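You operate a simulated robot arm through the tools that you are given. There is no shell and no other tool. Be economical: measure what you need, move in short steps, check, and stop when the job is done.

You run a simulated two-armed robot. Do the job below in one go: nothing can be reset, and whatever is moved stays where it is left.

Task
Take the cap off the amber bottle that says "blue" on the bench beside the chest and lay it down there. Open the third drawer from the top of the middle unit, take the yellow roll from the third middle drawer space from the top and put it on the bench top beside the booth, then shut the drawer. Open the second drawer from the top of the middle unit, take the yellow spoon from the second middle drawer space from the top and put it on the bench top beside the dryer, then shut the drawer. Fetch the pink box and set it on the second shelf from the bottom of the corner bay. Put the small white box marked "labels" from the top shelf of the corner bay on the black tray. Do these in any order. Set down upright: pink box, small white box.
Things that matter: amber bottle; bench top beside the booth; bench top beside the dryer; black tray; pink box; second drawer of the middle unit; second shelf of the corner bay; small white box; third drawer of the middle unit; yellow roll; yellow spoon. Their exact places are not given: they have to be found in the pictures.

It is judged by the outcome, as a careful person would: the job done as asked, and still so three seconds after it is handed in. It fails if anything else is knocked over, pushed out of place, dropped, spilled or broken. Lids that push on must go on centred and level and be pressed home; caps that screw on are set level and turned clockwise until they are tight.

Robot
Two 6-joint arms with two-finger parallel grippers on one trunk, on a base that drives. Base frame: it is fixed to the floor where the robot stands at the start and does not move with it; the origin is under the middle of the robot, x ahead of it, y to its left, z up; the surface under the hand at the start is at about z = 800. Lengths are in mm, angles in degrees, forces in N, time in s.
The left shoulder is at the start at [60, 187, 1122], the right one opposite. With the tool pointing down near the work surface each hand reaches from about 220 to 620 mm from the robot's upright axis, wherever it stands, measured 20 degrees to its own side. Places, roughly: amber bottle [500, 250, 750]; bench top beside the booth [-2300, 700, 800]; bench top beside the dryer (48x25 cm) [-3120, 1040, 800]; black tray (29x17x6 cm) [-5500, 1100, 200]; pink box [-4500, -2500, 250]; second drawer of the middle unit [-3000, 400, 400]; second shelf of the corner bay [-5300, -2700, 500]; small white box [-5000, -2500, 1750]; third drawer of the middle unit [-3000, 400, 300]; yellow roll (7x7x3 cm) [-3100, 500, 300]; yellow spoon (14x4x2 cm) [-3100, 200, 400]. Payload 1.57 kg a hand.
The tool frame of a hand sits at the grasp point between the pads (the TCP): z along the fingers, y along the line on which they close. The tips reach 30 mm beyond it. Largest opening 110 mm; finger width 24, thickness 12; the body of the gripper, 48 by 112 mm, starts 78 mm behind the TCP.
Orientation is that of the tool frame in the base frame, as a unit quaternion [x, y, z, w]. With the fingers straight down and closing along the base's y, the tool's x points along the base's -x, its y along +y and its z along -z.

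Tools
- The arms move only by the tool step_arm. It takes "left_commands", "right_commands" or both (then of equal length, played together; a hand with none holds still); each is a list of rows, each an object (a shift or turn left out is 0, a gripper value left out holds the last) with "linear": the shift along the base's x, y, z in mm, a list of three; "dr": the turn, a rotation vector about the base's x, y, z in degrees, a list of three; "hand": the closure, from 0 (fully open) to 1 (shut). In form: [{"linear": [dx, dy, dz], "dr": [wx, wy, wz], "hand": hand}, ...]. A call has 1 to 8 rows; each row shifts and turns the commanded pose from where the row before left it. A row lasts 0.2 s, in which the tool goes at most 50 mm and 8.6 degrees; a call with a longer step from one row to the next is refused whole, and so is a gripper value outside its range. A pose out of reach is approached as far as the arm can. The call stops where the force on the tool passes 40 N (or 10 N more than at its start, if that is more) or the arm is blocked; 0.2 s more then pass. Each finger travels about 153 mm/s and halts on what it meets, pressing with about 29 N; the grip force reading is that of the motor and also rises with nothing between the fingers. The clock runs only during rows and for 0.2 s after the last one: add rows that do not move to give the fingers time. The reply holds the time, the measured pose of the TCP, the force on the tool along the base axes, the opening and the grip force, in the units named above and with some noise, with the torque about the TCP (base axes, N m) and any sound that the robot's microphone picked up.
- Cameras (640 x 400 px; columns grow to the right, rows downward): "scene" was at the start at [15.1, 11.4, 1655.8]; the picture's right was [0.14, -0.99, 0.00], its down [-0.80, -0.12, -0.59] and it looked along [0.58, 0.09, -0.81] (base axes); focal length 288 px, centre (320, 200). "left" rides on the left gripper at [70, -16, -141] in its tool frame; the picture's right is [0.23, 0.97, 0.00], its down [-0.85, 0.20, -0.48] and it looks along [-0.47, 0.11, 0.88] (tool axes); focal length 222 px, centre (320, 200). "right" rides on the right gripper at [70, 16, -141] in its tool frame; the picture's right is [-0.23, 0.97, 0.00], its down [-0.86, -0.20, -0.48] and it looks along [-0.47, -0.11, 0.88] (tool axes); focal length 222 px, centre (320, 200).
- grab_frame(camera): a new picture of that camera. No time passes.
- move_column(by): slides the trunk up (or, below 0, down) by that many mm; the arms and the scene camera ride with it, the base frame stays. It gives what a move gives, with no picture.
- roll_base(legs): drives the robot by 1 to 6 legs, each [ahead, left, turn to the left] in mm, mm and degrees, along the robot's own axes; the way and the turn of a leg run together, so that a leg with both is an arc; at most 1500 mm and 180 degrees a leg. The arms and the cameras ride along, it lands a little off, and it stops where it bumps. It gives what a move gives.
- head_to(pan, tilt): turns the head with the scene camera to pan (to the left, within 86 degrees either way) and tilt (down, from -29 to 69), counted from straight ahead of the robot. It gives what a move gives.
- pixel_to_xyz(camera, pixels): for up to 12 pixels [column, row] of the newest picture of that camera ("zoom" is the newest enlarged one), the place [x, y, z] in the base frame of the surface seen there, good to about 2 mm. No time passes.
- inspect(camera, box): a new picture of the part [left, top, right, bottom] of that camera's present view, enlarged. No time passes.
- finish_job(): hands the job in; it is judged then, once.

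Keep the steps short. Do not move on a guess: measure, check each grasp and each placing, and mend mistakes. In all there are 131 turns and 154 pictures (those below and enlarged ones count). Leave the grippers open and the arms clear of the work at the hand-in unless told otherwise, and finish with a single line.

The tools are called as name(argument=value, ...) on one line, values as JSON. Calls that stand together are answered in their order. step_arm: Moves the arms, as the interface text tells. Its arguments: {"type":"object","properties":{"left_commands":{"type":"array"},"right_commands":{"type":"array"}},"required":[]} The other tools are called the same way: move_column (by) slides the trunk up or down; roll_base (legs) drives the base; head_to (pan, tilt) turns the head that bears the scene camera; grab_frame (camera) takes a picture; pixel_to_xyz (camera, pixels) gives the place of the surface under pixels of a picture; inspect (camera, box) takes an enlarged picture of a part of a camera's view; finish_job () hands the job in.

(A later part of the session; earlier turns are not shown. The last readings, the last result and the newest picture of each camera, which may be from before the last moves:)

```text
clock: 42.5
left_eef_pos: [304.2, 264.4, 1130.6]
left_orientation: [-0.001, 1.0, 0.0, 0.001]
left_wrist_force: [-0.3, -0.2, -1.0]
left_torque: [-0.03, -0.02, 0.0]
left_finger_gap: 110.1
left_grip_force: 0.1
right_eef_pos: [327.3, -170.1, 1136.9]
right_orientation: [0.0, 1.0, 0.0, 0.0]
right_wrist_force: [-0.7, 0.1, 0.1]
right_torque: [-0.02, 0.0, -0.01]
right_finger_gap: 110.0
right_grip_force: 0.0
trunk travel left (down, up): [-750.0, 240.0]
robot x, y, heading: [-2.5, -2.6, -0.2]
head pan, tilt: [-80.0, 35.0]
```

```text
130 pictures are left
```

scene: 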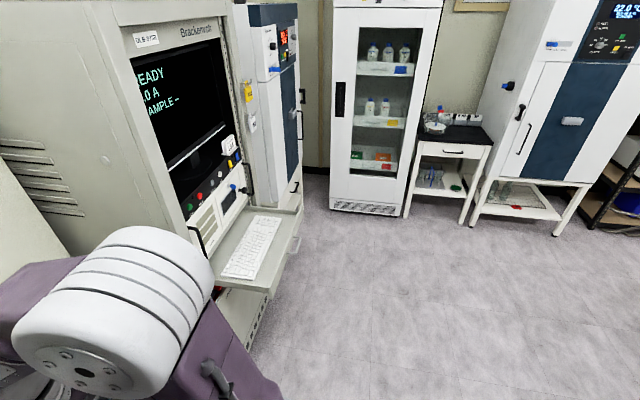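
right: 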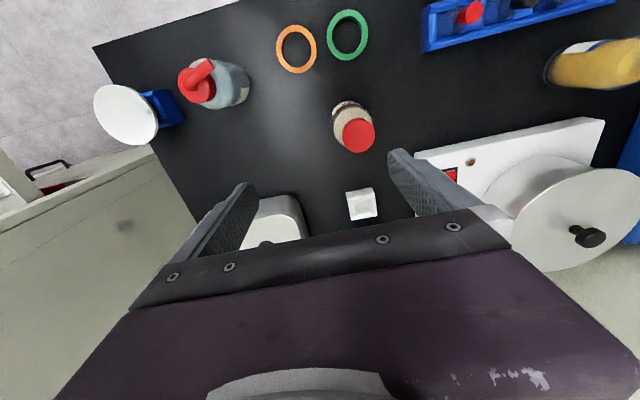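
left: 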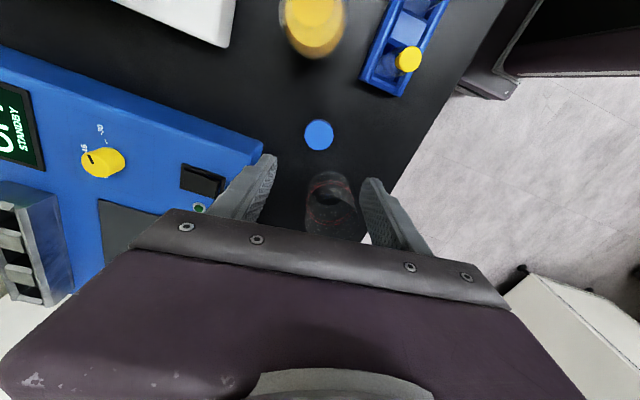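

I see instruments to my right and a fume booth on the left. I'll measure the free floor and the keyboard shelf edge before driving.

pixel_to_xyz(camera="scene", pixels=[[240, 280], [275, 270], [300, 210], [340, 205], [430, 210], [460, 225], [560, 230], [620, 300], [450, 350], [300, 380], [380, 270], [600, 200]])

roll_base(legs=[[-400, 0, 0]])

head_to(pan=85, tilt=30)

grab_frame(camera="scene")

pixel_to_xyz(camera="scene", pixels=[[60, 395], [100, 330], [130, 265], [50, 180], [230, 150], [200, 300], [300, 250], [10, 350], [345, 270], [150, 150]])

```text
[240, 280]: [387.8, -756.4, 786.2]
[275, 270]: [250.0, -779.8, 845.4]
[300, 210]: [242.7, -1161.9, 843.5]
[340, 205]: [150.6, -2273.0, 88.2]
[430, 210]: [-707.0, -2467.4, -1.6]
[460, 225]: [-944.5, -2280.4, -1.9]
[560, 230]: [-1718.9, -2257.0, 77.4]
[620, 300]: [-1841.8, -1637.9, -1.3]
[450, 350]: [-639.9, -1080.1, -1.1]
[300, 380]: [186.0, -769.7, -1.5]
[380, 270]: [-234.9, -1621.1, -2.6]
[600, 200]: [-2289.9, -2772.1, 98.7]
```

```text
clock: 45.0
left_eef_pos: [-102.9, 263.7, 1130.1]
left_orientation: [-0.001, 1.0, 0.001, 0.001]
left_wrist_force: [0.0, 0.2, 0.2]
left_torque: [-0.01, -0.01, 0.0]
left_finger_gap: 110.0
left_grip_force: 0.1
right_eef_pos: [-79.4, -170.6, 1136.7]
right_orientation: [-0.001, 1.0, 0.0, 0.0]
right_wrist_force: [1.4, -0.2, 0.0]
right_torque: [-0.01, -0.02, -0.01]
right_finger_gap: 109.9
right_grip_force: 0.1
trunk travel left (down, up): [-750.0, 240.0]
robot x, y, heading: [-406.6, -4.3, 0.2]
head pan, tilt: [-80.0, 35.0]
```

```text
clock: 47.5
left_eef_pos: [-103.1, 263.7, 1131.1]
left_orientation: [0.0, 1.0, 0.0, 0.001]
left_wrist_force: [-0.3, -0.7, 0.1]
left_torque: [0.03, 0.01, 0.0]
left_finger_gap: 109.9
left_grip_force: 0.1
right_eef_pos: [-80.6, -169.8, 1135.9]
right_orientation: [-0.001, 1.0, 0.0, 0.0]
right_wrist_force: [0.9, -0.2, -0.6]
right_torque: [0.0, 0.01, 0.01]
right_finger_gap: 110.1
right_grip_force: 0.2
trunk travel left (down, up): [-750.0, 240.0]
robot x, y, heading: [-408.3, 2.5, 0.1]
head pan, tilt: [85.0, 30.0]
```

```text
129 pictures are left
```

scene: 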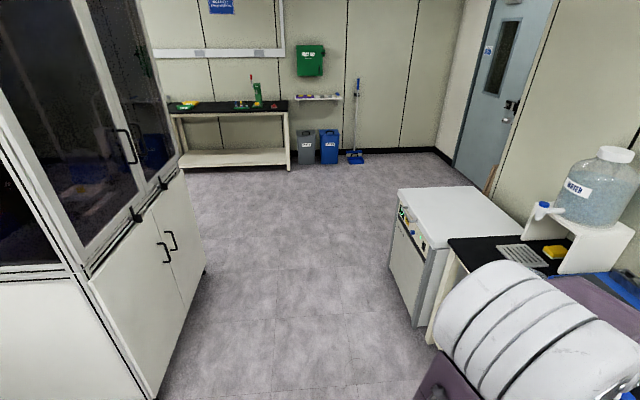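

```text
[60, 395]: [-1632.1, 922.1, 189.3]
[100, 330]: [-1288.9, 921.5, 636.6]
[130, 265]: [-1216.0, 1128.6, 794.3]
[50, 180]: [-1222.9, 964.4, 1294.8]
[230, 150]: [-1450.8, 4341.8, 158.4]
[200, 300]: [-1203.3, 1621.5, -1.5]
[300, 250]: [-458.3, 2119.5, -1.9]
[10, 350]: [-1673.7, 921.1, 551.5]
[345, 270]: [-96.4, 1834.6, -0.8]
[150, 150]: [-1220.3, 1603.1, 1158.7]
```

A cabinet stands at x < -1200, y > 920, and the middle of the floor is free. I'll back up a bit more, turn around to face -x and look.

roll_base(legs=[[-300, -250, 0], [0, 0, 180]])

head_to(pan=0, tilt=25)

grab_frame(camera="scene")

head_to(pan=-50, tilt=25)

grab_frame(camera="scene")

```text
clock: 57.4
left_eef_pos: [-1001.6, -527.8, 1130.0]
left_orientation: [1.0, 0.02, -0.001, -0.001]
left_wrist_force: [0.7, -0.4, 0.1]
left_torque: [-0.03, -0.01, 0.02]
left_finger_gap: 109.9
left_grip_force: 0.0
right_eef_pos: [-1042.1, -94.6, 1136.2]
right_orientation: [1.0, 0.019, 0.001, 0.001]
right_wrist_force: [0.6, 0.4, 0.2]
right_torque: [0.04, 0.03, -0.01]
right_finger_gap: 110.1
right_grip_force: 0.0
trunk travel left (down, up): [-750.0, 240.0]
robot x, y, heading: [-709.2, -254.9, -177.6]
head pan, tilt: [85.0, 30.0]
```

```text
clock: 59.0
left_eef_pos: [-1001.5, -527.6, 1129.2]
left_orientation: [1.0, 0.02, -0.001, 0.0]
left_wrist_force: [-0.2, 0.4, -0.3]
left_torque: [-0.01, -0.01, -0.04]
left_finger_gap: 110.0
left_grip_force: 0.0
right_eef_pos: [-1042.0, -94.9, 1136.1]
right_orientation: [1.0, 0.019, 0.0, 0.0]
right_wrist_force: [0.1, -0.8, 0.3]
right_torque: [0.01, 0.01, 0.0]
right_finger_gap: 109.8
right_grip_force: 0.0
trunk travel left (down, up): [-750.0, 240.0]
robot x, y, heading: [-704.2, -250.2, -177.9]
head pan, tilt: [0.0, 25.0]
```

```text
128 pictures are left
```

scene: 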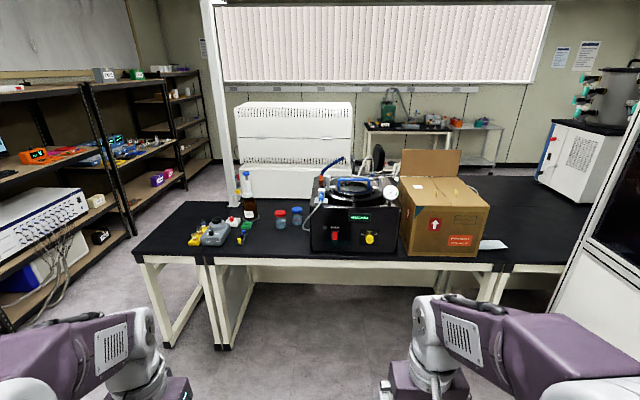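

```text
clock: 60.2
left_eef_pos: [-1003.2, -527.4, 1131.7]
left_orientation: [1.0, 0.019, -0.001, 0.0]
left_wrist_force: [0.5, 0.4, 0.4]
left_torque: [0.03, -0.01, -0.01]
left_finger_gap: 110.0
left_grip_force: 0.0
right_eef_pos: [-1042.0, -94.9, 1136.1]
right_orientation: [1.0, 0.019, 0.0, 0.0]
right_wrist_force: [-0.6, -0.2, 0.3]
right_torque: [0.04, -0.02, 0.02]
right_finger_gap: 109.8
right_grip_force: 0.0
trunk travel left (down, up): [-750.0, 240.0]
robot x, y, heading: [-709.1, -251.5, -177.6]
head pan, tilt: [-50.0, 25.0]
```

```text
127 pictures are left
```

scene: 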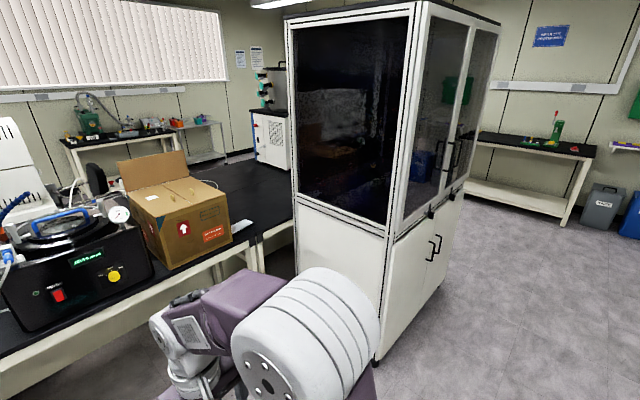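

An island bench lies ahead with the booth on its right, and shelving on the far left. I'll measure its outline.

pixel_to_xyz(camera="scene", pixels=[[262, 232], [250, 185], [240, 200], [270, 150], [200, 180], [292, 250], [205, 155], [80, 165], [20, 160], [280, 130], [230, 150], [243, 222]])

head_to(pan=0, tilt=25)

grab_frame(camera="scene")

pixel_to_xyz(camera="scene", pixels=[[140, 250], [185, 203], [500, 262], [560, 268], [230, 345], [170, 345], [480, 180], [590, 160], [240, 150], [130, 230], [215, 185], [400, 130]])

```text
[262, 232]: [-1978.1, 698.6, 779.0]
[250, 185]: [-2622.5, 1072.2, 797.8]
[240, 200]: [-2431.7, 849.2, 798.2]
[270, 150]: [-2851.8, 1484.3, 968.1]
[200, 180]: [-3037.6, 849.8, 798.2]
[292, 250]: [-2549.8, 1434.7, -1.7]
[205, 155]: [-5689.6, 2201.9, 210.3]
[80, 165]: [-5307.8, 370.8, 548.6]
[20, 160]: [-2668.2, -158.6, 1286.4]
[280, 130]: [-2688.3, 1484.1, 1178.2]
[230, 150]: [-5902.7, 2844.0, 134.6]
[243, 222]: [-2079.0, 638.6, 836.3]
```

```text
clock: 61.4
left_eef_pos: [-1001.5, -526.7, 1132.8]
left_orientation: [1.0, 0.019, -0.001, 0.0]
left_wrist_force: [-0.5, -0.8, 0.3]
left_torque: [0.03, -0.01, -0.01]
left_finger_gap: 109.8
left_grip_force: 0.0
right_eef_pos: [-1041.4, -95.2, 1136.4]
right_orientation: [1.0, 0.019, 0.0, 0.0]
right_wrist_force: [-0.5, 0.0, 0.2]
right_torque: [0.02, 0.01, 0.01]
right_finger_gap: 110.0
right_grip_force: 0.0
trunk travel left (down, up): [-750.0, 240.0]
robot x, y, heading: [-704.2, -249.7, -177.7]
head pan, tilt: [0.0, 25.0]
```

```text
126 pictures are left
```

scene: 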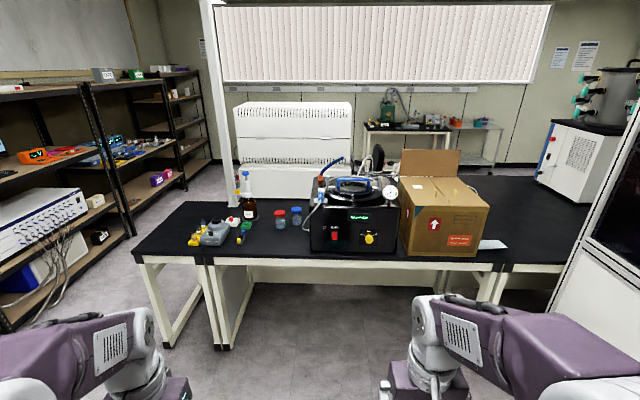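

```text
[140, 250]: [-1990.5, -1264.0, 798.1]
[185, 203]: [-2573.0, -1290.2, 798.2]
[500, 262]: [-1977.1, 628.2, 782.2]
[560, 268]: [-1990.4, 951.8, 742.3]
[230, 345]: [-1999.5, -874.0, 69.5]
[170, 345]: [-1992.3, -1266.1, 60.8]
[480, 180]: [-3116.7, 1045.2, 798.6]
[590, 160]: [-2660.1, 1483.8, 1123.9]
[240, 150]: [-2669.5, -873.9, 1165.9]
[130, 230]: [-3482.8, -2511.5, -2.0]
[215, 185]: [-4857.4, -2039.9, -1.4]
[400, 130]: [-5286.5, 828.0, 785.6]
```

The island spans y from -1290 and x from about -2000 to -2600 or beyond. The shelf row's front is near y -2500. I'll look left to check the corridor between them.

head_to(pan=45, tilt=30)

grab_frame(camera="scene")

pixel_to_xyz(camera="scene", pixels=[[320, 260], [450, 250], [300, 300], [200, 300], [400, 220], [250, 220], [100, 250], [380, 330], [500, 260], [150, 350]])

```text
clock: 62.5
left_eef_pos: [-1002.6, -527.5, 1131.3]
left_orientation: [1.0, 0.019, -0.001, 0.0]
left_wrist_force: [0.3, 0.4, -0.2]
left_torque: [0.02, 0.05, 0.0]
left_finger_gap: 109.9
left_grip_force: 0.1
right_eef_pos: [-1041.7, -93.9, 1136.3]
right_orientation: [1.0, 0.019, 0.0, 0.0]
right_wrist_force: [0.3, -0.9, -0.2]
right_torque: [0.01, 0.02, 0.03]
right_finger_gap: 110.1
right_grip_force: 0.1
trunk travel left (down, up): [-750.0, 240.0]
robot x, y, heading: [-709.7, -251.5, -177.5]
head pan, tilt: [45.0, 30.0]
```

```text
125 pictures are left
```

scene: 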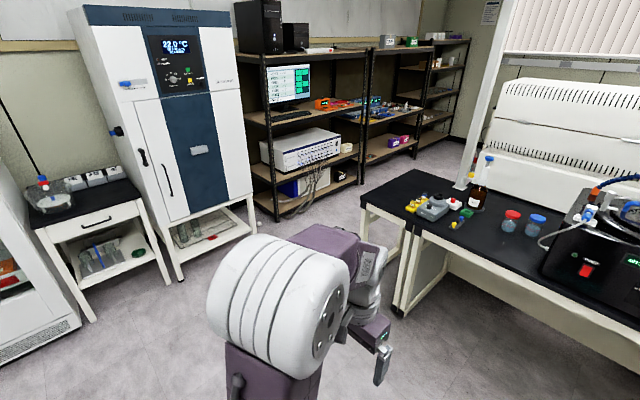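

```text
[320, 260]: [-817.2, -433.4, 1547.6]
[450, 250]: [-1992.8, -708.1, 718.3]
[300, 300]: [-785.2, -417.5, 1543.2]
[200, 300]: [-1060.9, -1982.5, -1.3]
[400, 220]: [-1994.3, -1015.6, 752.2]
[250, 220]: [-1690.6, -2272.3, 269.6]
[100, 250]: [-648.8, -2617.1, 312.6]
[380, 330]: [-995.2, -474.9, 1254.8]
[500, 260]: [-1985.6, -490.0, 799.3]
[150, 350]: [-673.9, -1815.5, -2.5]
```

The corridor along y ≈ -1850 is clear. I'll drive into it and west along it, stopping to look at the bays.

roll_base(legs=[[300, 1500, 0], [1500, 60, -2], [1300, 0, 0]])

head_to(pan=45, tilt=20)

grab_frame(camera="scene")

head_to(pan=-40, tilt=25)

grab_frame(camera="scene")

```text
refused: leg 1 is longer than a leg can be; nothing moved
```

```text
clock: 63.2
left_eef_pos: [-1002.0, -528.6, 1130.9]
left_orientation: [1.0, 0.019, -0.001, 0.0]
left_wrist_force: [0.0, 1.1, -0.5]
left_torque: [-0.01, 0.01, -0.03]
left_finger_gap: 109.9
left_grip_force: 0.1
right_eef_pos: [-1041.3, -95.0, 1136.2]
right_orientation: [1.0, 0.018, 0.0, 0.0]
right_wrist_force: [0.1, -0.4, -0.5]
right_torque: [0.01, 0.0, 0.0]
right_finger_gap: 109.9
right_grip_force: 0.0
trunk travel left (down, up): [-750.0, 240.0]
robot x, y, heading: [-706.0, -253.9, -177.9]
head pan, tilt: [45.0, 20.0]
```

```text
124 pictures are left
```

scene: 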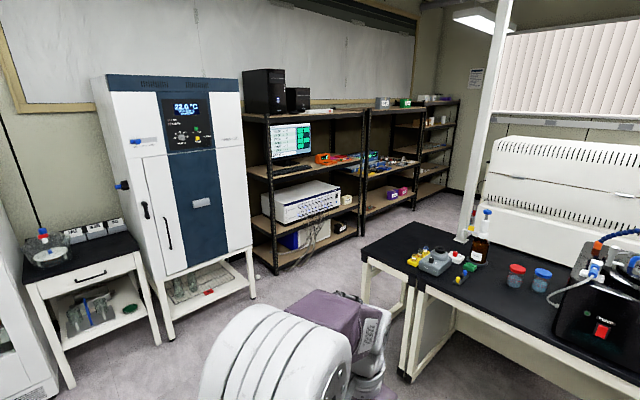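

```text
clock: 64.8
left_eef_pos: [-1001.5, -527.9, 1130.6]
left_orientation: [1.0, 0.019, -0.001, 0.001]
left_wrist_force: [0.2, -0.5, 0.4]
left_torque: [0.02, -0.02, -0.01]
left_finger_gap: 109.8
left_grip_force: 0.0
right_eef_pos: [-1039.5, -94.8, 1137.0]
right_orientation: [1.0, 0.019, 0.0, 0.0]
right_wrist_force: [1.1, -0.4, -0.3]
right_torque: [0.01, 0.02, -0.02]
right_finger_gap: 110.0
right_grip_force: 0.0
trunk travel left (down, up): [-750.0, 240.0]
robot x, y, heading: [-711.7, -251.8, -177.9]
head pan, tilt: [-40.0, 25.0]
```

```text
123 pictures are left
```

scene: 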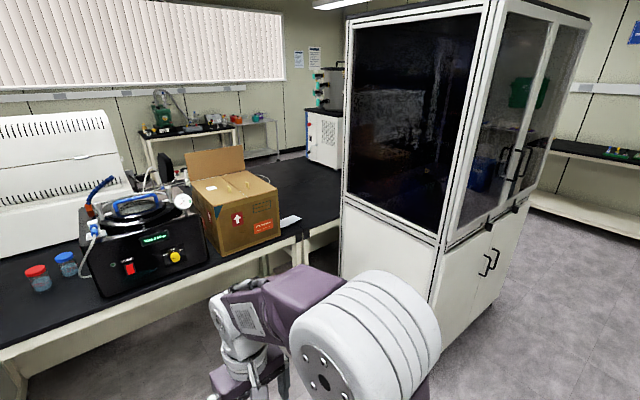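

The first leg exceeded the 1500 mm limit. I'll shorten it and drive again.

roll_base(legs=[[200, 1470, -2], [1450, 90, 0], [1300, 0, 0]])

head_to(pan=45, tilt=20)

grab_frame(camera="scene")

head_to(pan=-40, tilt=25)

grab_frame(camera="scene")

```text
clock: 85.3
left_eef_pos: [-3956.0, -2133.8, 1130.3]
left_orientation: [1.0, 0.021, -0.001, 0.0]
left_wrist_force: [-0.1, 0.3, -0.7]
left_torque: [0.0, 0.0, -0.01]
left_finger_gap: 110.0
left_grip_force: 0.0
right_eef_pos: [-3997.4, -1701.4, 1136.9]
right_orientation: [1.0, 0.021, 0.001, -0.001]
right_wrist_force: [0.8, -0.2, 0.5]
right_torque: [-0.03, 0.0, -0.02]
right_finger_gap: 109.7
right_grip_force: 0.2
trunk travel left (down, up): [-750.0, 240.0]
robot x, y, heading: [-3666.4, -1856.7, -177.4]
head pan, tilt: [-40.0, 25.0]
```

```text
clock: 86.9
left_eef_pos: [-3956.6, -2133.7, 1130.9]
left_orientation: [1.0, 0.021, -0.001, 0.0]
left_wrist_force: [0.6, 0.2, 0.1]
left_torque: [0.02, -0.01, -0.01]
left_finger_gap: 110.0
left_grip_force: 0.1
right_eef_pos: [-3997.5, -1700.8, 1136.6]
right_orientation: [1.0, 0.021, 0.0, 0.0]
right_wrist_force: [-0.7, -0.4, 0.9]
right_torque: [-0.01, 0.0, 0.01]
right_finger_gap: 110.1
right_grip_force: 0.0
trunk travel left (down, up): [-750.0, 240.0]
robot x, y, heading: [-3662.7, -1859.5, -177.8]
head pan, tilt: [45.0, 20.0]
```

```text
122 pictures are left
```

scene: 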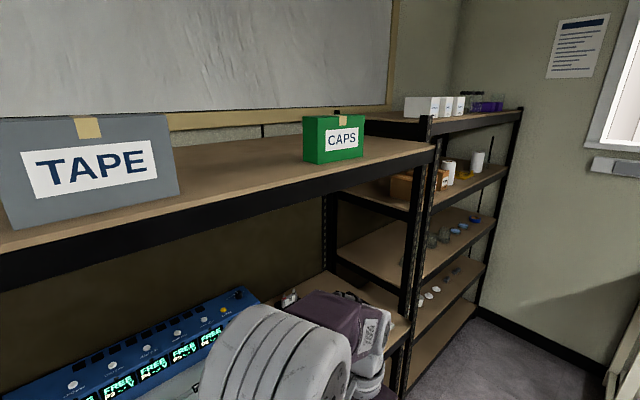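

```text
clock: 88.5
left_eef_pos: [-3956.4, -2133.4, 1130.4]
left_orientation: [1.0, 0.02, 0.0, 0.0]
left_wrist_force: [1.0, 0.4, -0.2]
left_torque: [0.02, 0.0, 0.0]
left_finger_gap: 110.0
left_grip_force: 0.1
right_eef_pos: [-3997.2, -1700.6, 1136.2]
right_orientation: [1.0, 0.02, 0.0, 0.0]
right_wrist_force: [0.0, 0.7, 0.2]
right_torque: [0.02, -0.01, -0.03]
right_finger_gap: 109.9
right_grip_force: 0.0
trunk travel left (down, up): [-750.0, 240.0]
robot x, y, heading: [-3659.4, -1859.2, -177.7]
head pan, tilt: [-40.0, 25.0]
```

```text
121 pictures are left
```

scene: 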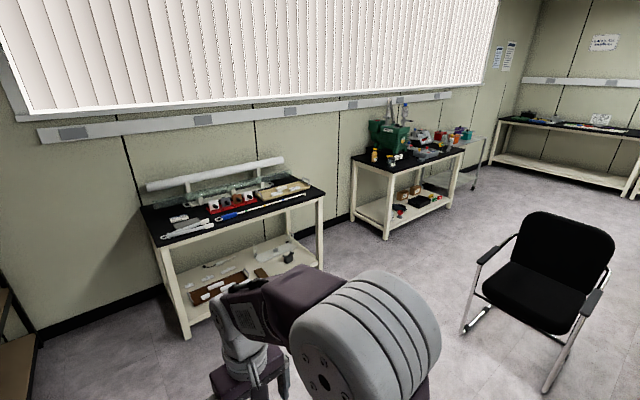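

I see the corner bay ahead left with white boxes on top, benches along the window wall, and a chair in the aisle. I'll measure those.

pixel_to_xyz(camera="scene", pixels=[[185, 335], [325, 190], [322, 265], [150, 230], [387, 236], [460, 150], [470, 330], [560, 380], [520, 240], [425, 210], [15, 345], [230, 275]])

head_to(pan=45, tilt=20)

grab_frame(camera="scene")

pixel_to_xyz(camera="scene", pixels=[[425, 130], [410, 370], [485, 300], [515, 120], [420, 105], [447, 105], [460, 105], [430, 150], [450, 240], [440, 210], [430, 320], [340, 140]])

```text
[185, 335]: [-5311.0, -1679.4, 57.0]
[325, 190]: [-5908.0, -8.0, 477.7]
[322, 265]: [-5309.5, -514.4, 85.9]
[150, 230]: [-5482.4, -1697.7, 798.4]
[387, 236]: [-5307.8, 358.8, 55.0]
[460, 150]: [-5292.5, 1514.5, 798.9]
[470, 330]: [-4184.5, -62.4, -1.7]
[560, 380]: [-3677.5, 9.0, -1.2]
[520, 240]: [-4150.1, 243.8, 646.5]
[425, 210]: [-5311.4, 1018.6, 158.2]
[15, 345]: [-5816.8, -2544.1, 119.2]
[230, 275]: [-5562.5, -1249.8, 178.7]
```

```text
clock: 90.1
left_eef_pos: [-3955.8, -2133.5, 1131.5]
left_orientation: [1.0, 0.021, -0.001, 0.0]
left_wrist_force: [1.2, 0.0, 0.1]
left_torque: [0.04, 0.02, 0.0]
left_finger_gap: 110.1
left_grip_force: 0.1
right_eef_pos: [-3998.4, -1700.9, 1136.1]
right_orientation: [1.0, 0.021, 0.0, 0.0]
right_wrist_force: [-0.2, 0.1, -1.2]
right_torque: [-0.02, 0.0, 0.01]
right_finger_gap: 110.1
right_grip_force: 0.0
trunk travel left (down, up): [-750.0, 240.0]
robot x, y, heading: [-3663.8, -1853.2, -177.9]
head pan, tilt: [45.0, 20.0]
```

```text
120 pictures are left
```

scene: 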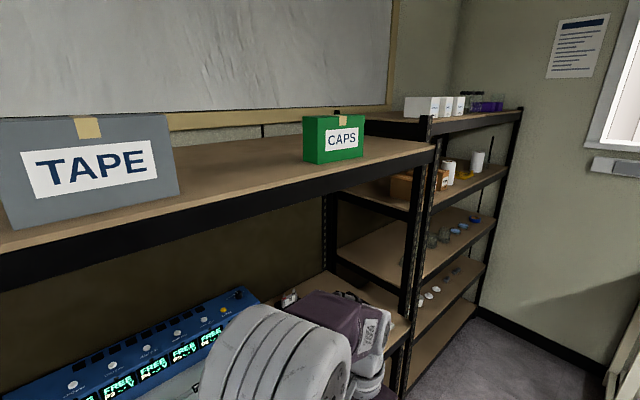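

```text
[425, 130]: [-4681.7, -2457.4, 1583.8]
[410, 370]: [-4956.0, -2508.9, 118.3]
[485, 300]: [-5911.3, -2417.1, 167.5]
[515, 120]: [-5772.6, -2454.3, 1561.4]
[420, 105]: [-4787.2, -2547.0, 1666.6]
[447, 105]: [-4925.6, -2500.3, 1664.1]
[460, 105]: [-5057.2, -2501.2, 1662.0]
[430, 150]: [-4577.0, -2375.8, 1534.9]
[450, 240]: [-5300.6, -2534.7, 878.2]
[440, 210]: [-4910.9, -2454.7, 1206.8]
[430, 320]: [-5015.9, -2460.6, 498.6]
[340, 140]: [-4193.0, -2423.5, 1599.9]
```

The shelf front is at y ≈ -2450 and the corner bay spans x from -4700 to -5880. I'll drive ahead, turn to face the shelves and look at the pink box.

roll_base(legs=[[900, 0, 0], [0, 0, 88]])

head_to(pan=0, tilt=45)

grab_frame(camera="scene")

head_to(pan=-35, tilt=30)

grab_frame(camera="scene")

```text
clock: 98.5
left_eef_pos: [-4276.5, -2193.9, 1130.9]
left_orientation: [0.702, 0.712, 0.0, 0.0]
left_wrist_force: [0.3, 0.0, 1.0]
left_torque: [-0.05, -0.02, 0.01]
left_finger_gap: 109.9
left_grip_force: 0.0
right_eef_pos: [-4710.9, -2222.9, 1137.7]
right_orientation: [0.702, 0.712, 0.0, 0.001]
right_wrist_force: [0.6, 0.5, 0.2]
right_torque: [0.01, -0.01, -0.02]
right_finger_gap: 110.4
right_grip_force: 0.1
trunk travel left (down, up): [-750.0, 240.0]
robot x, y, heading: [-4545.3, -1894.2, -89.2]
head pan, tilt: [45.0, 20.0]
```

```text
clock: 99.6
left_eef_pos: [-4277.4, -2193.6, 1129.8]
left_orientation: [0.703, 0.711, -0.001, 0.001]
left_wrist_force: [-0.4, 0.6, -0.6]
left_torque: [0.02, 0.02, 0.01]
left_finger_gap: 109.8
left_grip_force: 0.2
right_eef_pos: [-4711.5, -2224.0, 1137.5]
right_orientation: [0.702, 0.712, 0.0, 0.001]
right_wrist_force: [-0.8, 0.1, 1.1]
right_torque: [-0.03, -0.02, 0.02]
right_finger_gap: 110.0
right_grip_force: 0.1
trunk travel left (down, up): [-750.0, 240.0]
robot x, y, heading: [-4543.9, -1894.9, -89.1]
head pan, tilt: [0.0, 45.0]
```

```text
119 pictures are left
```

scene: 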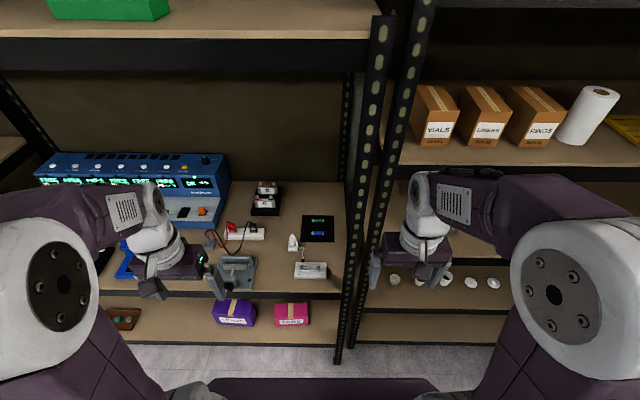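

```text
clock: 100.6
left_eef_pos: [-4277.3, -2193.5, 1130.5]
left_orientation: [0.702, 0.712, -0.001, 0.001]
left_wrist_force: [0.2, -0.4, 0.7]
left_torque: [0.0, 0.0, 0.0]
left_finger_gap: 109.9
left_grip_force: 0.1
right_eef_pos: [-4711.0, -2224.0, 1136.9]
right_orientation: [0.702, 0.712, 0.0, 0.0]
right_wrist_force: [-0.5, -0.2, 0.1]
right_torque: [0.0, 0.02, 0.0]
right_finger_gap: 109.8
right_grip_force: 0.1
trunk travel left (down, up): [-750.0, 240.0]
robot x, y, heading: [-4544.9, -1890.3, -89.1]
head pan, tilt: [-35.0, 30.0]
```

```text
118 pictures are left
```

scene: 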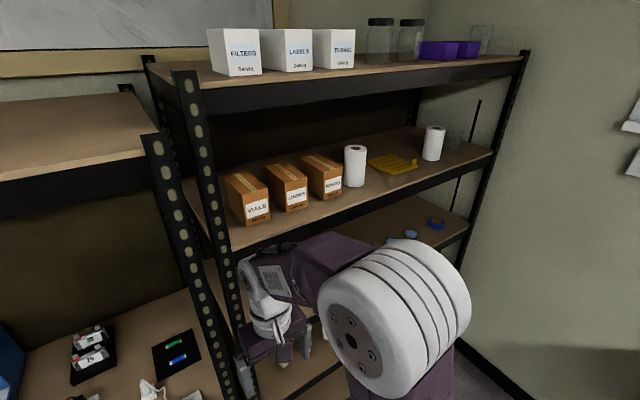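

The pink box sits at (291,314) on the low shelf of the middle bay. On the corner bay's top shelf the "LABELS" white box is the middle one, at (287,50). I'll measure both.

pixel_to_xyz(camera="scene", pixels=[[287, 50], [264, 68], [312, 68], [263, 30], [311, 32], [290, 30], [255, 70], [319, 65], [260, 66], [290, 80]])

head_to(pan=0, tilt=50)

grab_frame(camera="scene")

inspect(camera="scene", box=[180, 200, 360, 330])

```text
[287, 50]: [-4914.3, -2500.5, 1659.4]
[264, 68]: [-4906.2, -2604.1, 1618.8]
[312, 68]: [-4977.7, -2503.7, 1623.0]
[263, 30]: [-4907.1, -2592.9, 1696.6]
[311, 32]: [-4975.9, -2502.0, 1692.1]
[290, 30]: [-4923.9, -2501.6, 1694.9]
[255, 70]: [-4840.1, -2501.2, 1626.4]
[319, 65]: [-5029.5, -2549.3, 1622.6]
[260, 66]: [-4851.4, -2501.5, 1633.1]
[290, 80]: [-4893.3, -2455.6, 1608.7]
```

```text
clock: 101.6
left_eef_pos: [-4278.5, -2194.4, 1130.7]
left_orientation: [0.702, 0.712, -0.001, 0.0]
left_wrist_force: [0.1, 0.8, -0.1]
left_torque: [0.03, 0.0, 0.0]
left_finger_gap: 110.0
left_grip_force: 0.1
right_eef_pos: [-4711.1, -2222.9, 1137.1]
right_orientation: [0.702, 0.712, 0.0, 0.0]
right_wrist_force: [0.0, -0.6, 0.3]
right_torque: [0.0, 0.01, -0.03]
right_finger_gap: 110.1
right_grip_force: 0.1
trunk travel left (down, up): [-750.0, 240.0]
robot x, y, heading: [-4544.0, -1894.8, -89.0]
head pan, tilt: [0.0, 50.0]
```

```text
117 pictures are left
```

scene: 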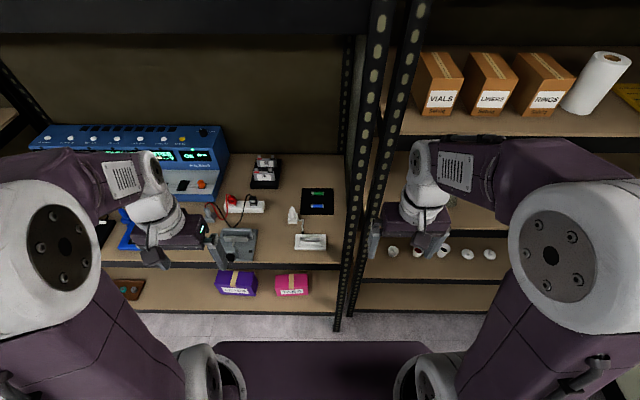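

```text
3.08 times, centred on (270, 265) of scene
```

zoom: 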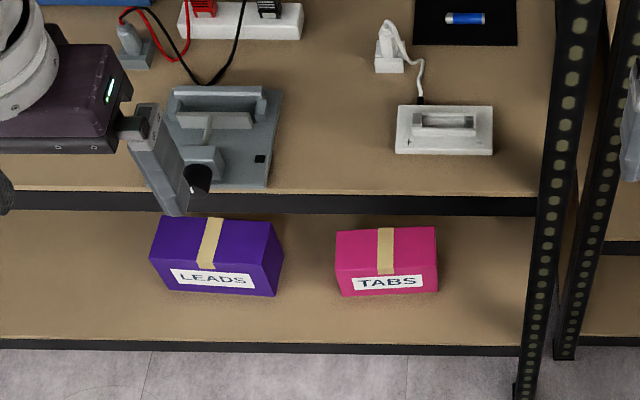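

pixel_to_xyz(camera="zoom", pixels=[[385, 283], [338, 292], [437, 290], [385, 262], [340, 235], [433, 232], [385, 230], [280, 290], [450, 203], [450, 330], [525, 340], [275, 230]])

pixel_to_xyz(camera="scene", pixels=[[420, 296], [420, 262], [420, 310], [450, 268], [440, 250], [470, 130], [370, 280], [340, 325], [355, 315], [400, 290]])

```text
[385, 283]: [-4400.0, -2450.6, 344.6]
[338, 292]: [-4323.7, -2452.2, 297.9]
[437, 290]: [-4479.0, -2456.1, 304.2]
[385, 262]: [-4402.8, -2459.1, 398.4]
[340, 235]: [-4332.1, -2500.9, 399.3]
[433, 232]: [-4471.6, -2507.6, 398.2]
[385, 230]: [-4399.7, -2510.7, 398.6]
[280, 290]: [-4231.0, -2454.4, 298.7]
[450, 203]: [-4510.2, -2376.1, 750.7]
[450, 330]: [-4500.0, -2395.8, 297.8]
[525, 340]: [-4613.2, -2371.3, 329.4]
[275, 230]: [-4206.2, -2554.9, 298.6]
```

```text
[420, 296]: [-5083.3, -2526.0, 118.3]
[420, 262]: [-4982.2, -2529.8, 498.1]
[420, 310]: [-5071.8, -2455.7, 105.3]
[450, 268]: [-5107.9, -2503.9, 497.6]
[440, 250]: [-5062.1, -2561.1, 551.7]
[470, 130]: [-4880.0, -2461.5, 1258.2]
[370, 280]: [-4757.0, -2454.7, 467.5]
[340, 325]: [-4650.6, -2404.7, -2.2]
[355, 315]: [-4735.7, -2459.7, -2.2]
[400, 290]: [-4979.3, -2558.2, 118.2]
```

The pink box is 156 mm wide in x, about 65 mm deep in y and 100 mm tall. It must be gripped front-to-back from above, under the shelf. I'll measure my own arm's height above the hand and the shelf beam's underside to see if that fits.

pixel_to_xyz(camera="scene", pixels=[[122, 178], [90, 170], [150, 165], [150, 210], [170, 235], [40, 200], [290, 263], [290, 268], [290, 271], [60, 160], [430, 160], [425, 190]])

pixel_to_xyz(camera="zoom", pixels=[[385, 228], [450, 198], [450, 209], [450, 212], [300, 205], [300, 192], [390, 226], [420, 227]])

```text
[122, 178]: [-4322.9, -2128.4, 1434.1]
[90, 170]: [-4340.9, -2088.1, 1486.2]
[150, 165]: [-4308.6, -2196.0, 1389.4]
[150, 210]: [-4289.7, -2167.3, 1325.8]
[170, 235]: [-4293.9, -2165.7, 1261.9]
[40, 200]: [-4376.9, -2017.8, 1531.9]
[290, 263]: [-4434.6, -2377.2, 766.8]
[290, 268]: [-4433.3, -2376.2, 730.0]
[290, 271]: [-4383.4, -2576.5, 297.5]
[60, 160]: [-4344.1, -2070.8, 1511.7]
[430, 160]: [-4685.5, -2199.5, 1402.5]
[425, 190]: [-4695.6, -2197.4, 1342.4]
```

```text
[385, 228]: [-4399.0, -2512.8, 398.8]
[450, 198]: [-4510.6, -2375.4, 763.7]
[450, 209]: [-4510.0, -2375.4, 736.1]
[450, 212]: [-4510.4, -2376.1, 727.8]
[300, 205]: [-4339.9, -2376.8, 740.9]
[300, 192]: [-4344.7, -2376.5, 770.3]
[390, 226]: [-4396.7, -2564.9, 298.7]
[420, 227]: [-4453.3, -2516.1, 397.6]
```

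The wrist stands about 260 mm above the TCP and the beam underside is at 725, so a low vertical grasp fits. The plan is to enter right of the box, slide sideways to straddle it front-to-back, lift it slightly and turn it 90°. Then I can regrip it horizontally. First I'll lower the trunk and back up.

move_column(by=-750)

roll_base(legs=[[-200, 0, -1]])

step_arm(left_commands=[{"linear": [0, -15, -2], "dr": [0, 0, -8.5]}, {"linear": [-20, -20, -2], "dr": [0, 0, -8.5]}, {"linear": [-20, -20, -2], "dr": [0, 0, -8.5]}, {"linear": [-20, -20, -2], "dr": [0, 0, -8.5]}, {"linear": [-20, -20, -2], "dr": [0, 0, -8.5]}, {"linear": [-20, -20, -2], "dr": [0, 0, -8.5]}, {"linear": [-20, -20, -2], "dr": [0, 0, -8.5]}, {"linear": [-20, -20, -2], "dr": [0, 0, -8.5]}])

step_arm(left_commands=[{"linear": [-30, -20, -3], "dr": [0, 0, -7]}, {"linear": [-30, -20, -3], "dr": [0, 0, -7]}, {"linear": [-30, -20, -3], "dr": [0, 0, -7]}, {"linear": [-30, -15, -3]}])

head_to(pan=0, tilt=25)

grab_frame(camera="scene")

grab_frame(camera="left")

```text
refused: -750 is not a number from -400 to 400
```

```text
clock: 103.3
left_eef_pos: [-4282.5, -1994.6, 1130.5]
left_orientation: [0.708, 0.706, 0.0, 0.0]
left_wrist_force: [0.2, 0.1, -0.5]
left_torque: [0.03, 0.0, -0.01]
left_finger_gap: 110.3
left_grip_force: 0.0
right_eef_pos: [-4718.1, -2017.7, 1136.7]
right_orientation: [0.707, 0.707, 0.001, -0.001]
right_wrist_force: [-0.3, -0.3, 0.2]
right_torque: [0.01, 0.01, -0.01]
right_finger_gap: 109.9
right_grip_force: 0.0
trunk travel left (down, up): [-750.0, 240.0]
robot x, y, heading: [-4547.5, -1687.0, -90.0]
head pan, tilt: [0.0, 50.0]
```

```text
clock: 105.1
left_eef_pos: [-4423.1, -2148.5, 1114.4]
left_orientation: [0.982, 0.189, -0.001, 0.0]
left_wrist_force: [-0.4, -1.7, -0.2]
left_torque: [0.02, 0.02, -0.03]
left_finger_gap: 109.9
left_grip_force: 0.0
right_eef_pos: [-4717.3, -2017.3, 1135.6]
right_orientation: [0.707, 0.707, 0.001, 0.0]
right_wrist_force: [0.2, 0.1, 0.3]
right_torque: [0.02, -0.02, 0.0]
right_finger_gap: 109.9
right_grip_force: 0.0
trunk travel left (down, up): [-750.0, 240.0]
robot x, y, heading: [-4548.2, -1691.0, -90.5]
head pan, tilt: [0.0, 50.0]
```

```text
clock: 106.1
left_eef_pos: [-4542.5, -2226.8, 1099.5]
left_orientation: [1.0, 0.009, 0.0, -0.001]
left_wrist_force: [0.1, 0.0, 0.4]
left_torque: [0.05, -0.02, -0.04]
left_finger_gap: 110.0
left_grip_force: 0.1
right_eef_pos: [-4717.2, -2017.8, 1135.9]
right_orientation: [0.707, 0.707, 0.001, 0.0]
right_wrist_force: [0.1, -0.8, -0.7]
right_torque: [0.04, 0.0, 0.02]
right_finger_gap: 109.9
right_grip_force: 0.1
trunk travel left (down, up): [-750.0, 240.0]
robot x, y, heading: [-4546.5, -1691.7, -90.1]
head pan, tilt: [0.0, 50.0]
```

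```text
clock: 107.0
left_eef_pos: [-4541.3, -2225.9, 1100.1]
left_orientation: [1.0, 0.008, -0.001, 0.0]
left_wrist_force: [-0.4, 0.2, -0.1]
left_torque: [0.04, -0.02, -0.01]
left_finger_gap: 110.0
left_grip_force: 0.1
right_eef_pos: [-4716.4, -2016.8, 1137.4]
right_orientation: [0.707, 0.707, 0.001, 0.0]
right_wrist_force: [-0.3, 0.1, 0.5]
right_torque: [-0.04, -0.02, -0.02]
right_finger_gap: 110.3
right_grip_force: 0.2
trunk travel left (down, up): [-750.0, 240.0]
robot x, y, heading: [-4546.8, -1691.5, -89.9]
head pan, tilt: [0.0, 25.0]
```

```text
115 pictures are left
```

scene: 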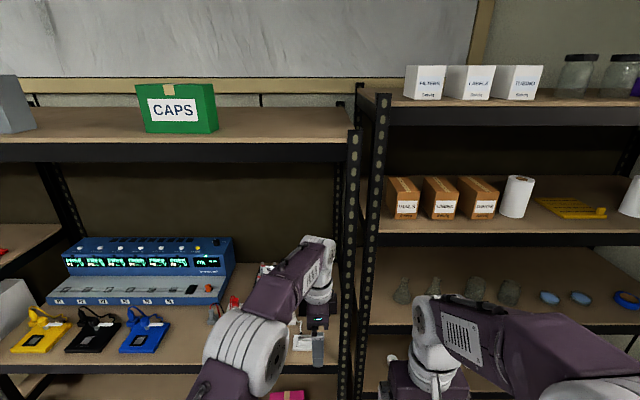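

```text
114 pictures are left
```

left: 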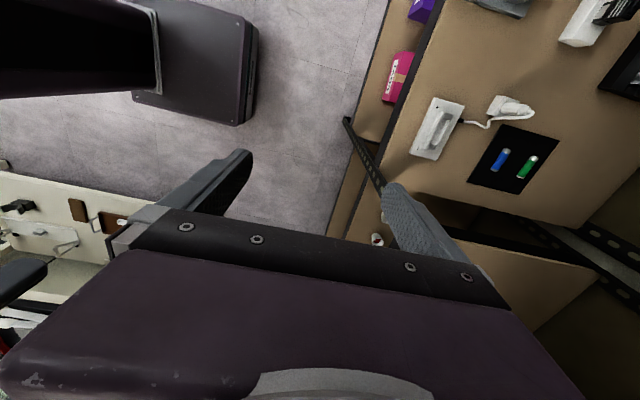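

The left hand is extended and turned. Now I'll lower the trunk in two moves.

move_column(by=-400)

move_column(by=-350)

head_to(pan=0, tilt=25)

grab_frame(camera="scene")

grab_frame(camera="left")

```text
clock: 110.8
left_eef_pos: [-4541.6, -2226.4, 700.5]
left_orientation: [1.0, 0.008, -0.001, 0.0]
left_wrist_force: [0.7, -0.6, 0.8]
left_torque: [-0.02, 0.01, -0.03]
left_finger_gap: 110.0
left_grip_force: 0.0
right_eef_pos: [-4717.2, -2015.7, 736.4]
right_orientation: [0.707, 0.707, 0.0, 0.0]
right_wrist_force: [0.0, 0.7, -0.7]
right_torque: [0.03, -0.02, -0.03]
right_finger_gap: 110.0
right_grip_force: 0.1
trunk travel left (down, up): [-350.0, 640.0]
robot x, y, heading: [-4547.0, -1690.1, -90.1]
head pan, tilt: [0.0, 25.0]
```

```text
clock: 114.2
left_eef_pos: [-4541.1, -2225.1, 351.0]
left_orientation: [1.0, 0.009, -0.001, -0.001]
left_wrist_force: [-0.4, 1.0, 0.7]
left_torque: [0.05, 0.01, 0.02]
left_finger_gap: 110.1
left_grip_force: 0.0
right_eef_pos: [-4716.9, -2015.4, 386.7]
right_orientation: [0.707, 0.707, 0.0, 0.0]
right_wrist_force: [2.0, 0.5, 0.5]
right_torque: [0.05, -0.01, 0.0]
right_finger_gap: 110.0
right_grip_force: 0.1
trunk travel left (down, up): [0.0, 990.0]
robot x, y, heading: [-4547.5, -1686.3, -90.2]
head pan, tilt: [0.0, 25.0]
```

```text
clock: 114.8
left_eef_pos: [-4542.0, -2223.8, 350.6]
left_orientation: [1.0, 0.008, -0.002, 0.0]
left_wrist_force: [-0.5, 0.2, -0.6]
left_torque: [0.02, 0.0, 0.01]
left_finger_gap: 110.1
left_grip_force: 0.1
right_eef_pos: [-4717.4, -2017.2, 387.6]
right_orientation: [0.707, 0.707, 0.0, -0.001]
right_wrist_force: [-0.2, 0.7, 0.2]
right_torque: [0.0, 0.02, 0.03]
right_finger_gap: 110.1
right_grip_force: 0.1
trunk travel left (down, up): [0.0, 990.0]
robot x, y, heading: [-4547.6, -1693.1, -89.9]
head pan, tilt: [0.0, 25.0]
```

```text
113 pictures are left
```

scene: 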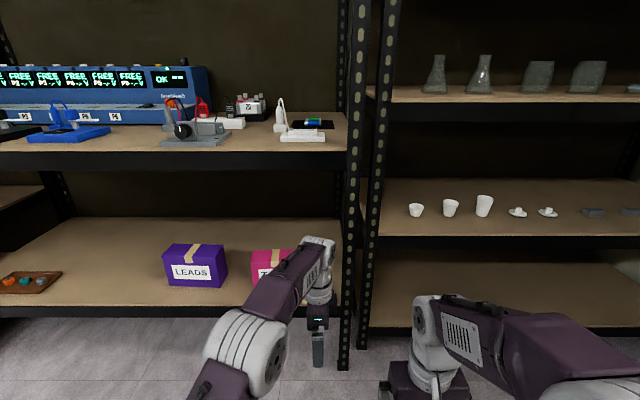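

```text
112 pictures are left
```

left: 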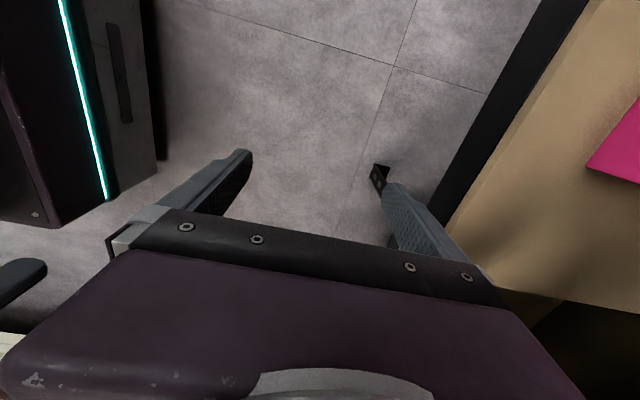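

pixel_to_xyz(camera="scene", pixels=[[322, 240], [300, 260], [260, 310], [348, 300], [343, 285], [335, 260], [409, 210], [444, 212], [485, 205], [395, 205], [385, 190], [550, 212]])

pixel_to_xyz(camera="scene", pixels=[[440, 238], [440, 248], [440, 104], [440, 121], [260, 290], [255, 254], [380, 225], [420, 190], [500, 190], [590, 214], [170, 285], [320, 275]])

```text
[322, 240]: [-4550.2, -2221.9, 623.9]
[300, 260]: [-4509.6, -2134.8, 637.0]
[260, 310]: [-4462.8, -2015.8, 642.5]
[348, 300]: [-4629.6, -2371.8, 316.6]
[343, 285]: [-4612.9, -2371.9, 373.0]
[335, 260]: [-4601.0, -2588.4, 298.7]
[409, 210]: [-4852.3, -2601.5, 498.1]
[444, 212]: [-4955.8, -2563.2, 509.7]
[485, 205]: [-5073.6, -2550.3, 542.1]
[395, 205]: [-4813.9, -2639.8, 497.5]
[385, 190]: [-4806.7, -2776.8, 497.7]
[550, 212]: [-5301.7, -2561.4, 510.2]
```

```text
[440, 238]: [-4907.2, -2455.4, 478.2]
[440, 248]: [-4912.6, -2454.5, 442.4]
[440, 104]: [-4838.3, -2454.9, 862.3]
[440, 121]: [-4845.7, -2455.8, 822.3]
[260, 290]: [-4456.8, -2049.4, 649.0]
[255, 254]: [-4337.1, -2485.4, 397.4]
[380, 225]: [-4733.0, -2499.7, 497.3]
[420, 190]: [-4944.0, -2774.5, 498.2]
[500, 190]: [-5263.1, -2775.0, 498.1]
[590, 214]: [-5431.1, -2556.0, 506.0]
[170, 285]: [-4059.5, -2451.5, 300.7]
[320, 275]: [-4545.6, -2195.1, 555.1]
```

The forearm top is at about 640, flat, well under the beam. The post edge is at x -4605 and the box's right end at -4480. I'll shift the hand to x ≈ -4527 and drive in.

step_arm(left_commands=[{"linear": [14, 0, 0]}])

roll_base(legs=[[130, 0, 0]])

grab_frame(camera="left")

grab_frame(camera="scene")

```text
clock: 115.2
left_eef_pos: [-4526.7, -2224.0, 350.8]
left_orientation: [1.0, 0.008, 0.0, 0.001]
left_wrist_force: [-0.4, 0.7, -0.4]
left_torque: [0.01, -0.02, 0.06]
left_finger_gap: 110.2
left_grip_force: 0.1
right_eef_pos: [-4716.9, -2016.1, 386.6]
right_orientation: [0.707, 0.708, -0.001, -0.001]
right_wrist_force: [-0.1, 0.5, -0.4]
right_torque: [-0.02, 0.0, 0.0]
right_finger_gap: 110.0
right_grip_force: 0.0
trunk travel left (down, up): [0.0, 990.0]
robot x, y, heading: [-4545.7, -1686.8, -89.9]
head pan, tilt: [0.0, 25.0]
```

```text
clock: 116.5
left_eef_pos: [-4529.0, -2352.0, 349.5]
left_orientation: [1.0, 0.008, -0.001, 0.0]
left_wrist_force: [0.8, -0.8, -0.6]
left_torque: [0.01, -0.01, -0.02]
left_finger_gap: 110.0
left_grip_force: 0.1
right_eef_pos: [-4717.7, -2143.1, 387.3]
right_orientation: [0.708, 0.706, 0.001, 0.0]
right_wrist_force: [0.2, -0.3, -1.1]
right_torque: [0.02, 0.02, 0.0]
right_finger_gap: 110.0
right_grip_force: 0.0
trunk travel left (down, up): [0.0, 990.0]
robot x, y, heading: [-4546.8, -1819.5, -90.3]
head pan, tilt: [0.0, 25.0]
```

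```text
111 pictures are left
```

left: 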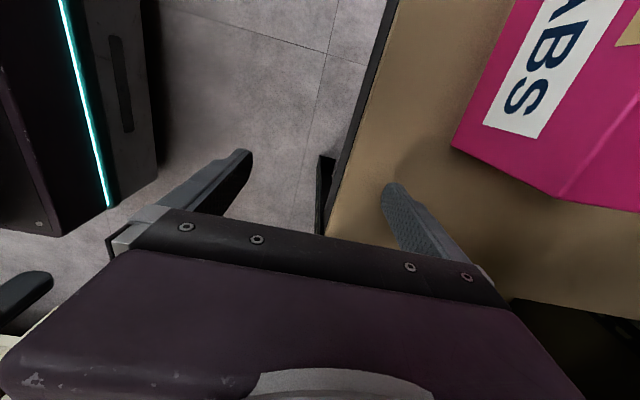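

```text
110 pictures are left
```

scene: 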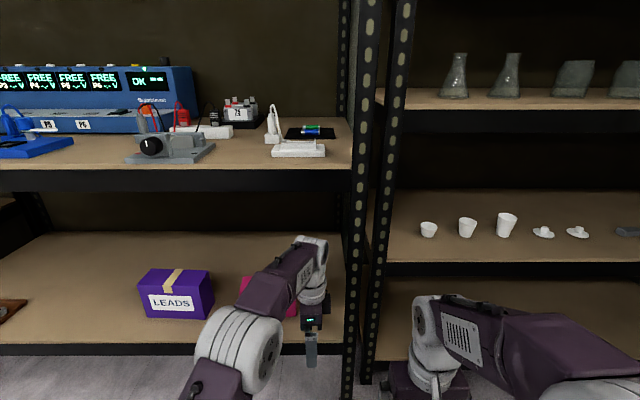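

Clear so far. I'll drive the remaining 130 mm in.

roll_base(legs=[[130, 0, 0]])

grab_frame(camera="left")

pixel_to_xyz(camera="left", pixels=[[250, 120], [300, 100], [350, 120], [400, 150], [300, 60], [400, 60]])

```text
clock: 117.8
left_eef_pos: [-4529.9, -2481.7, 349.8]
left_orientation: [1.0, 0.007, -0.001, 0.0]
left_wrist_force: [-1.0, 0.2, 1.1]
left_torque: [0.04, -0.01, -0.01]
left_finger_gap: 110.0
left_grip_force: 0.0
right_eef_pos: [-4717.8, -2272.4, 386.1]
right_orientation: [0.708, 0.706, 0.001, 0.0]
right_wrist_force: [0.2, -0.2, -0.6]
right_torque: [-0.01, -0.03, 0.02]
right_finger_gap: 110.0
right_grip_force: 0.1
trunk travel left (down, up): [0.0, 990.0]
robot x, y, heading: [-4546.2, -1948.6, -90.0]
head pan, tilt: [0.0, 25.0]
```

```text
109 pictures are left
```

left: 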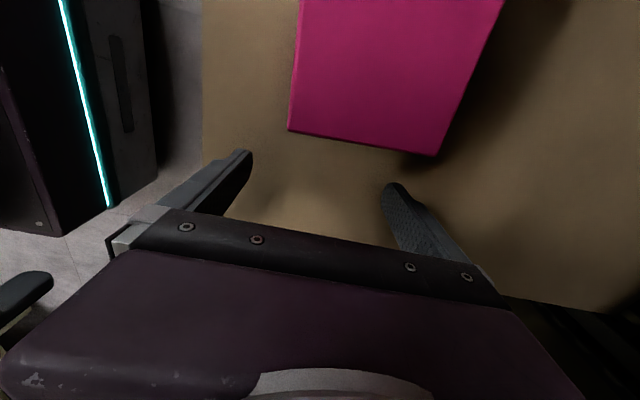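

```text
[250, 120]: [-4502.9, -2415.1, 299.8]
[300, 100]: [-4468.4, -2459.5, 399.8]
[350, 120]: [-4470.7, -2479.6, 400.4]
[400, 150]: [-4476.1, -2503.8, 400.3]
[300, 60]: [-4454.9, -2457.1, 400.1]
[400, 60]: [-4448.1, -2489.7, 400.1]
```

The box spans y from about -2453 to -2520 and lies between my fingers. I'll slide sideways to straddle its middle.

step_arm(left_commands=[{"linear": [0, -4, -4]}, {"linear": [25, 0, 0]}, {"linear": [25, 0, 0]}, {"linear": [25, 0, 0]}, {"linear": [25, 0, 0]}, {"linear": [28, 0, 0]}])

grab_frame(camera="left")

```text
clock: 119.2
left_eef_pos: [-4401.3, -2484.2, 345.8]
left_orientation: [1.0, 0.006, 0.0, 0.0]
left_wrist_force: [-0.3, 0.1, 0.3]
left_torque: [0.0, -0.01, -0.02]
left_finger_gap: 110.0
left_grip_force: 0.1
right_eef_pos: [-4719.0, -2273.6, 387.6]
right_orientation: [0.709, 0.706, 0.001, 0.0]
right_wrist_force: [-0.8, 0.1, 0.0]
right_torque: [-0.01, -0.01, 0.0]
right_finger_gap: 110.1
right_grip_force: 0.0
trunk travel left (down, up): [0.0, 990.0]
robot x, y, heading: [-4549.8, -1944.8, -90.3]
head pan, tilt: [0.0, 25.0]
```

```text
108 pictures are left
```

left: 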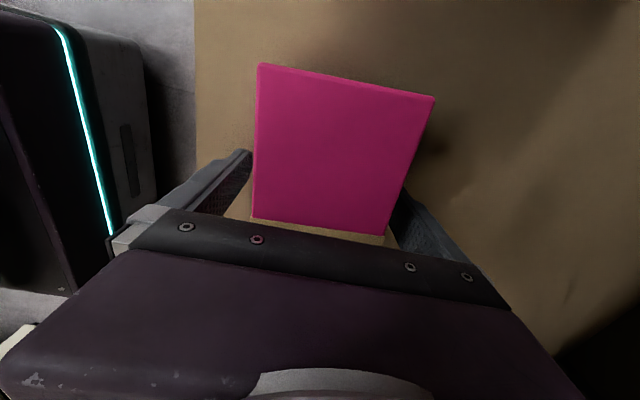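

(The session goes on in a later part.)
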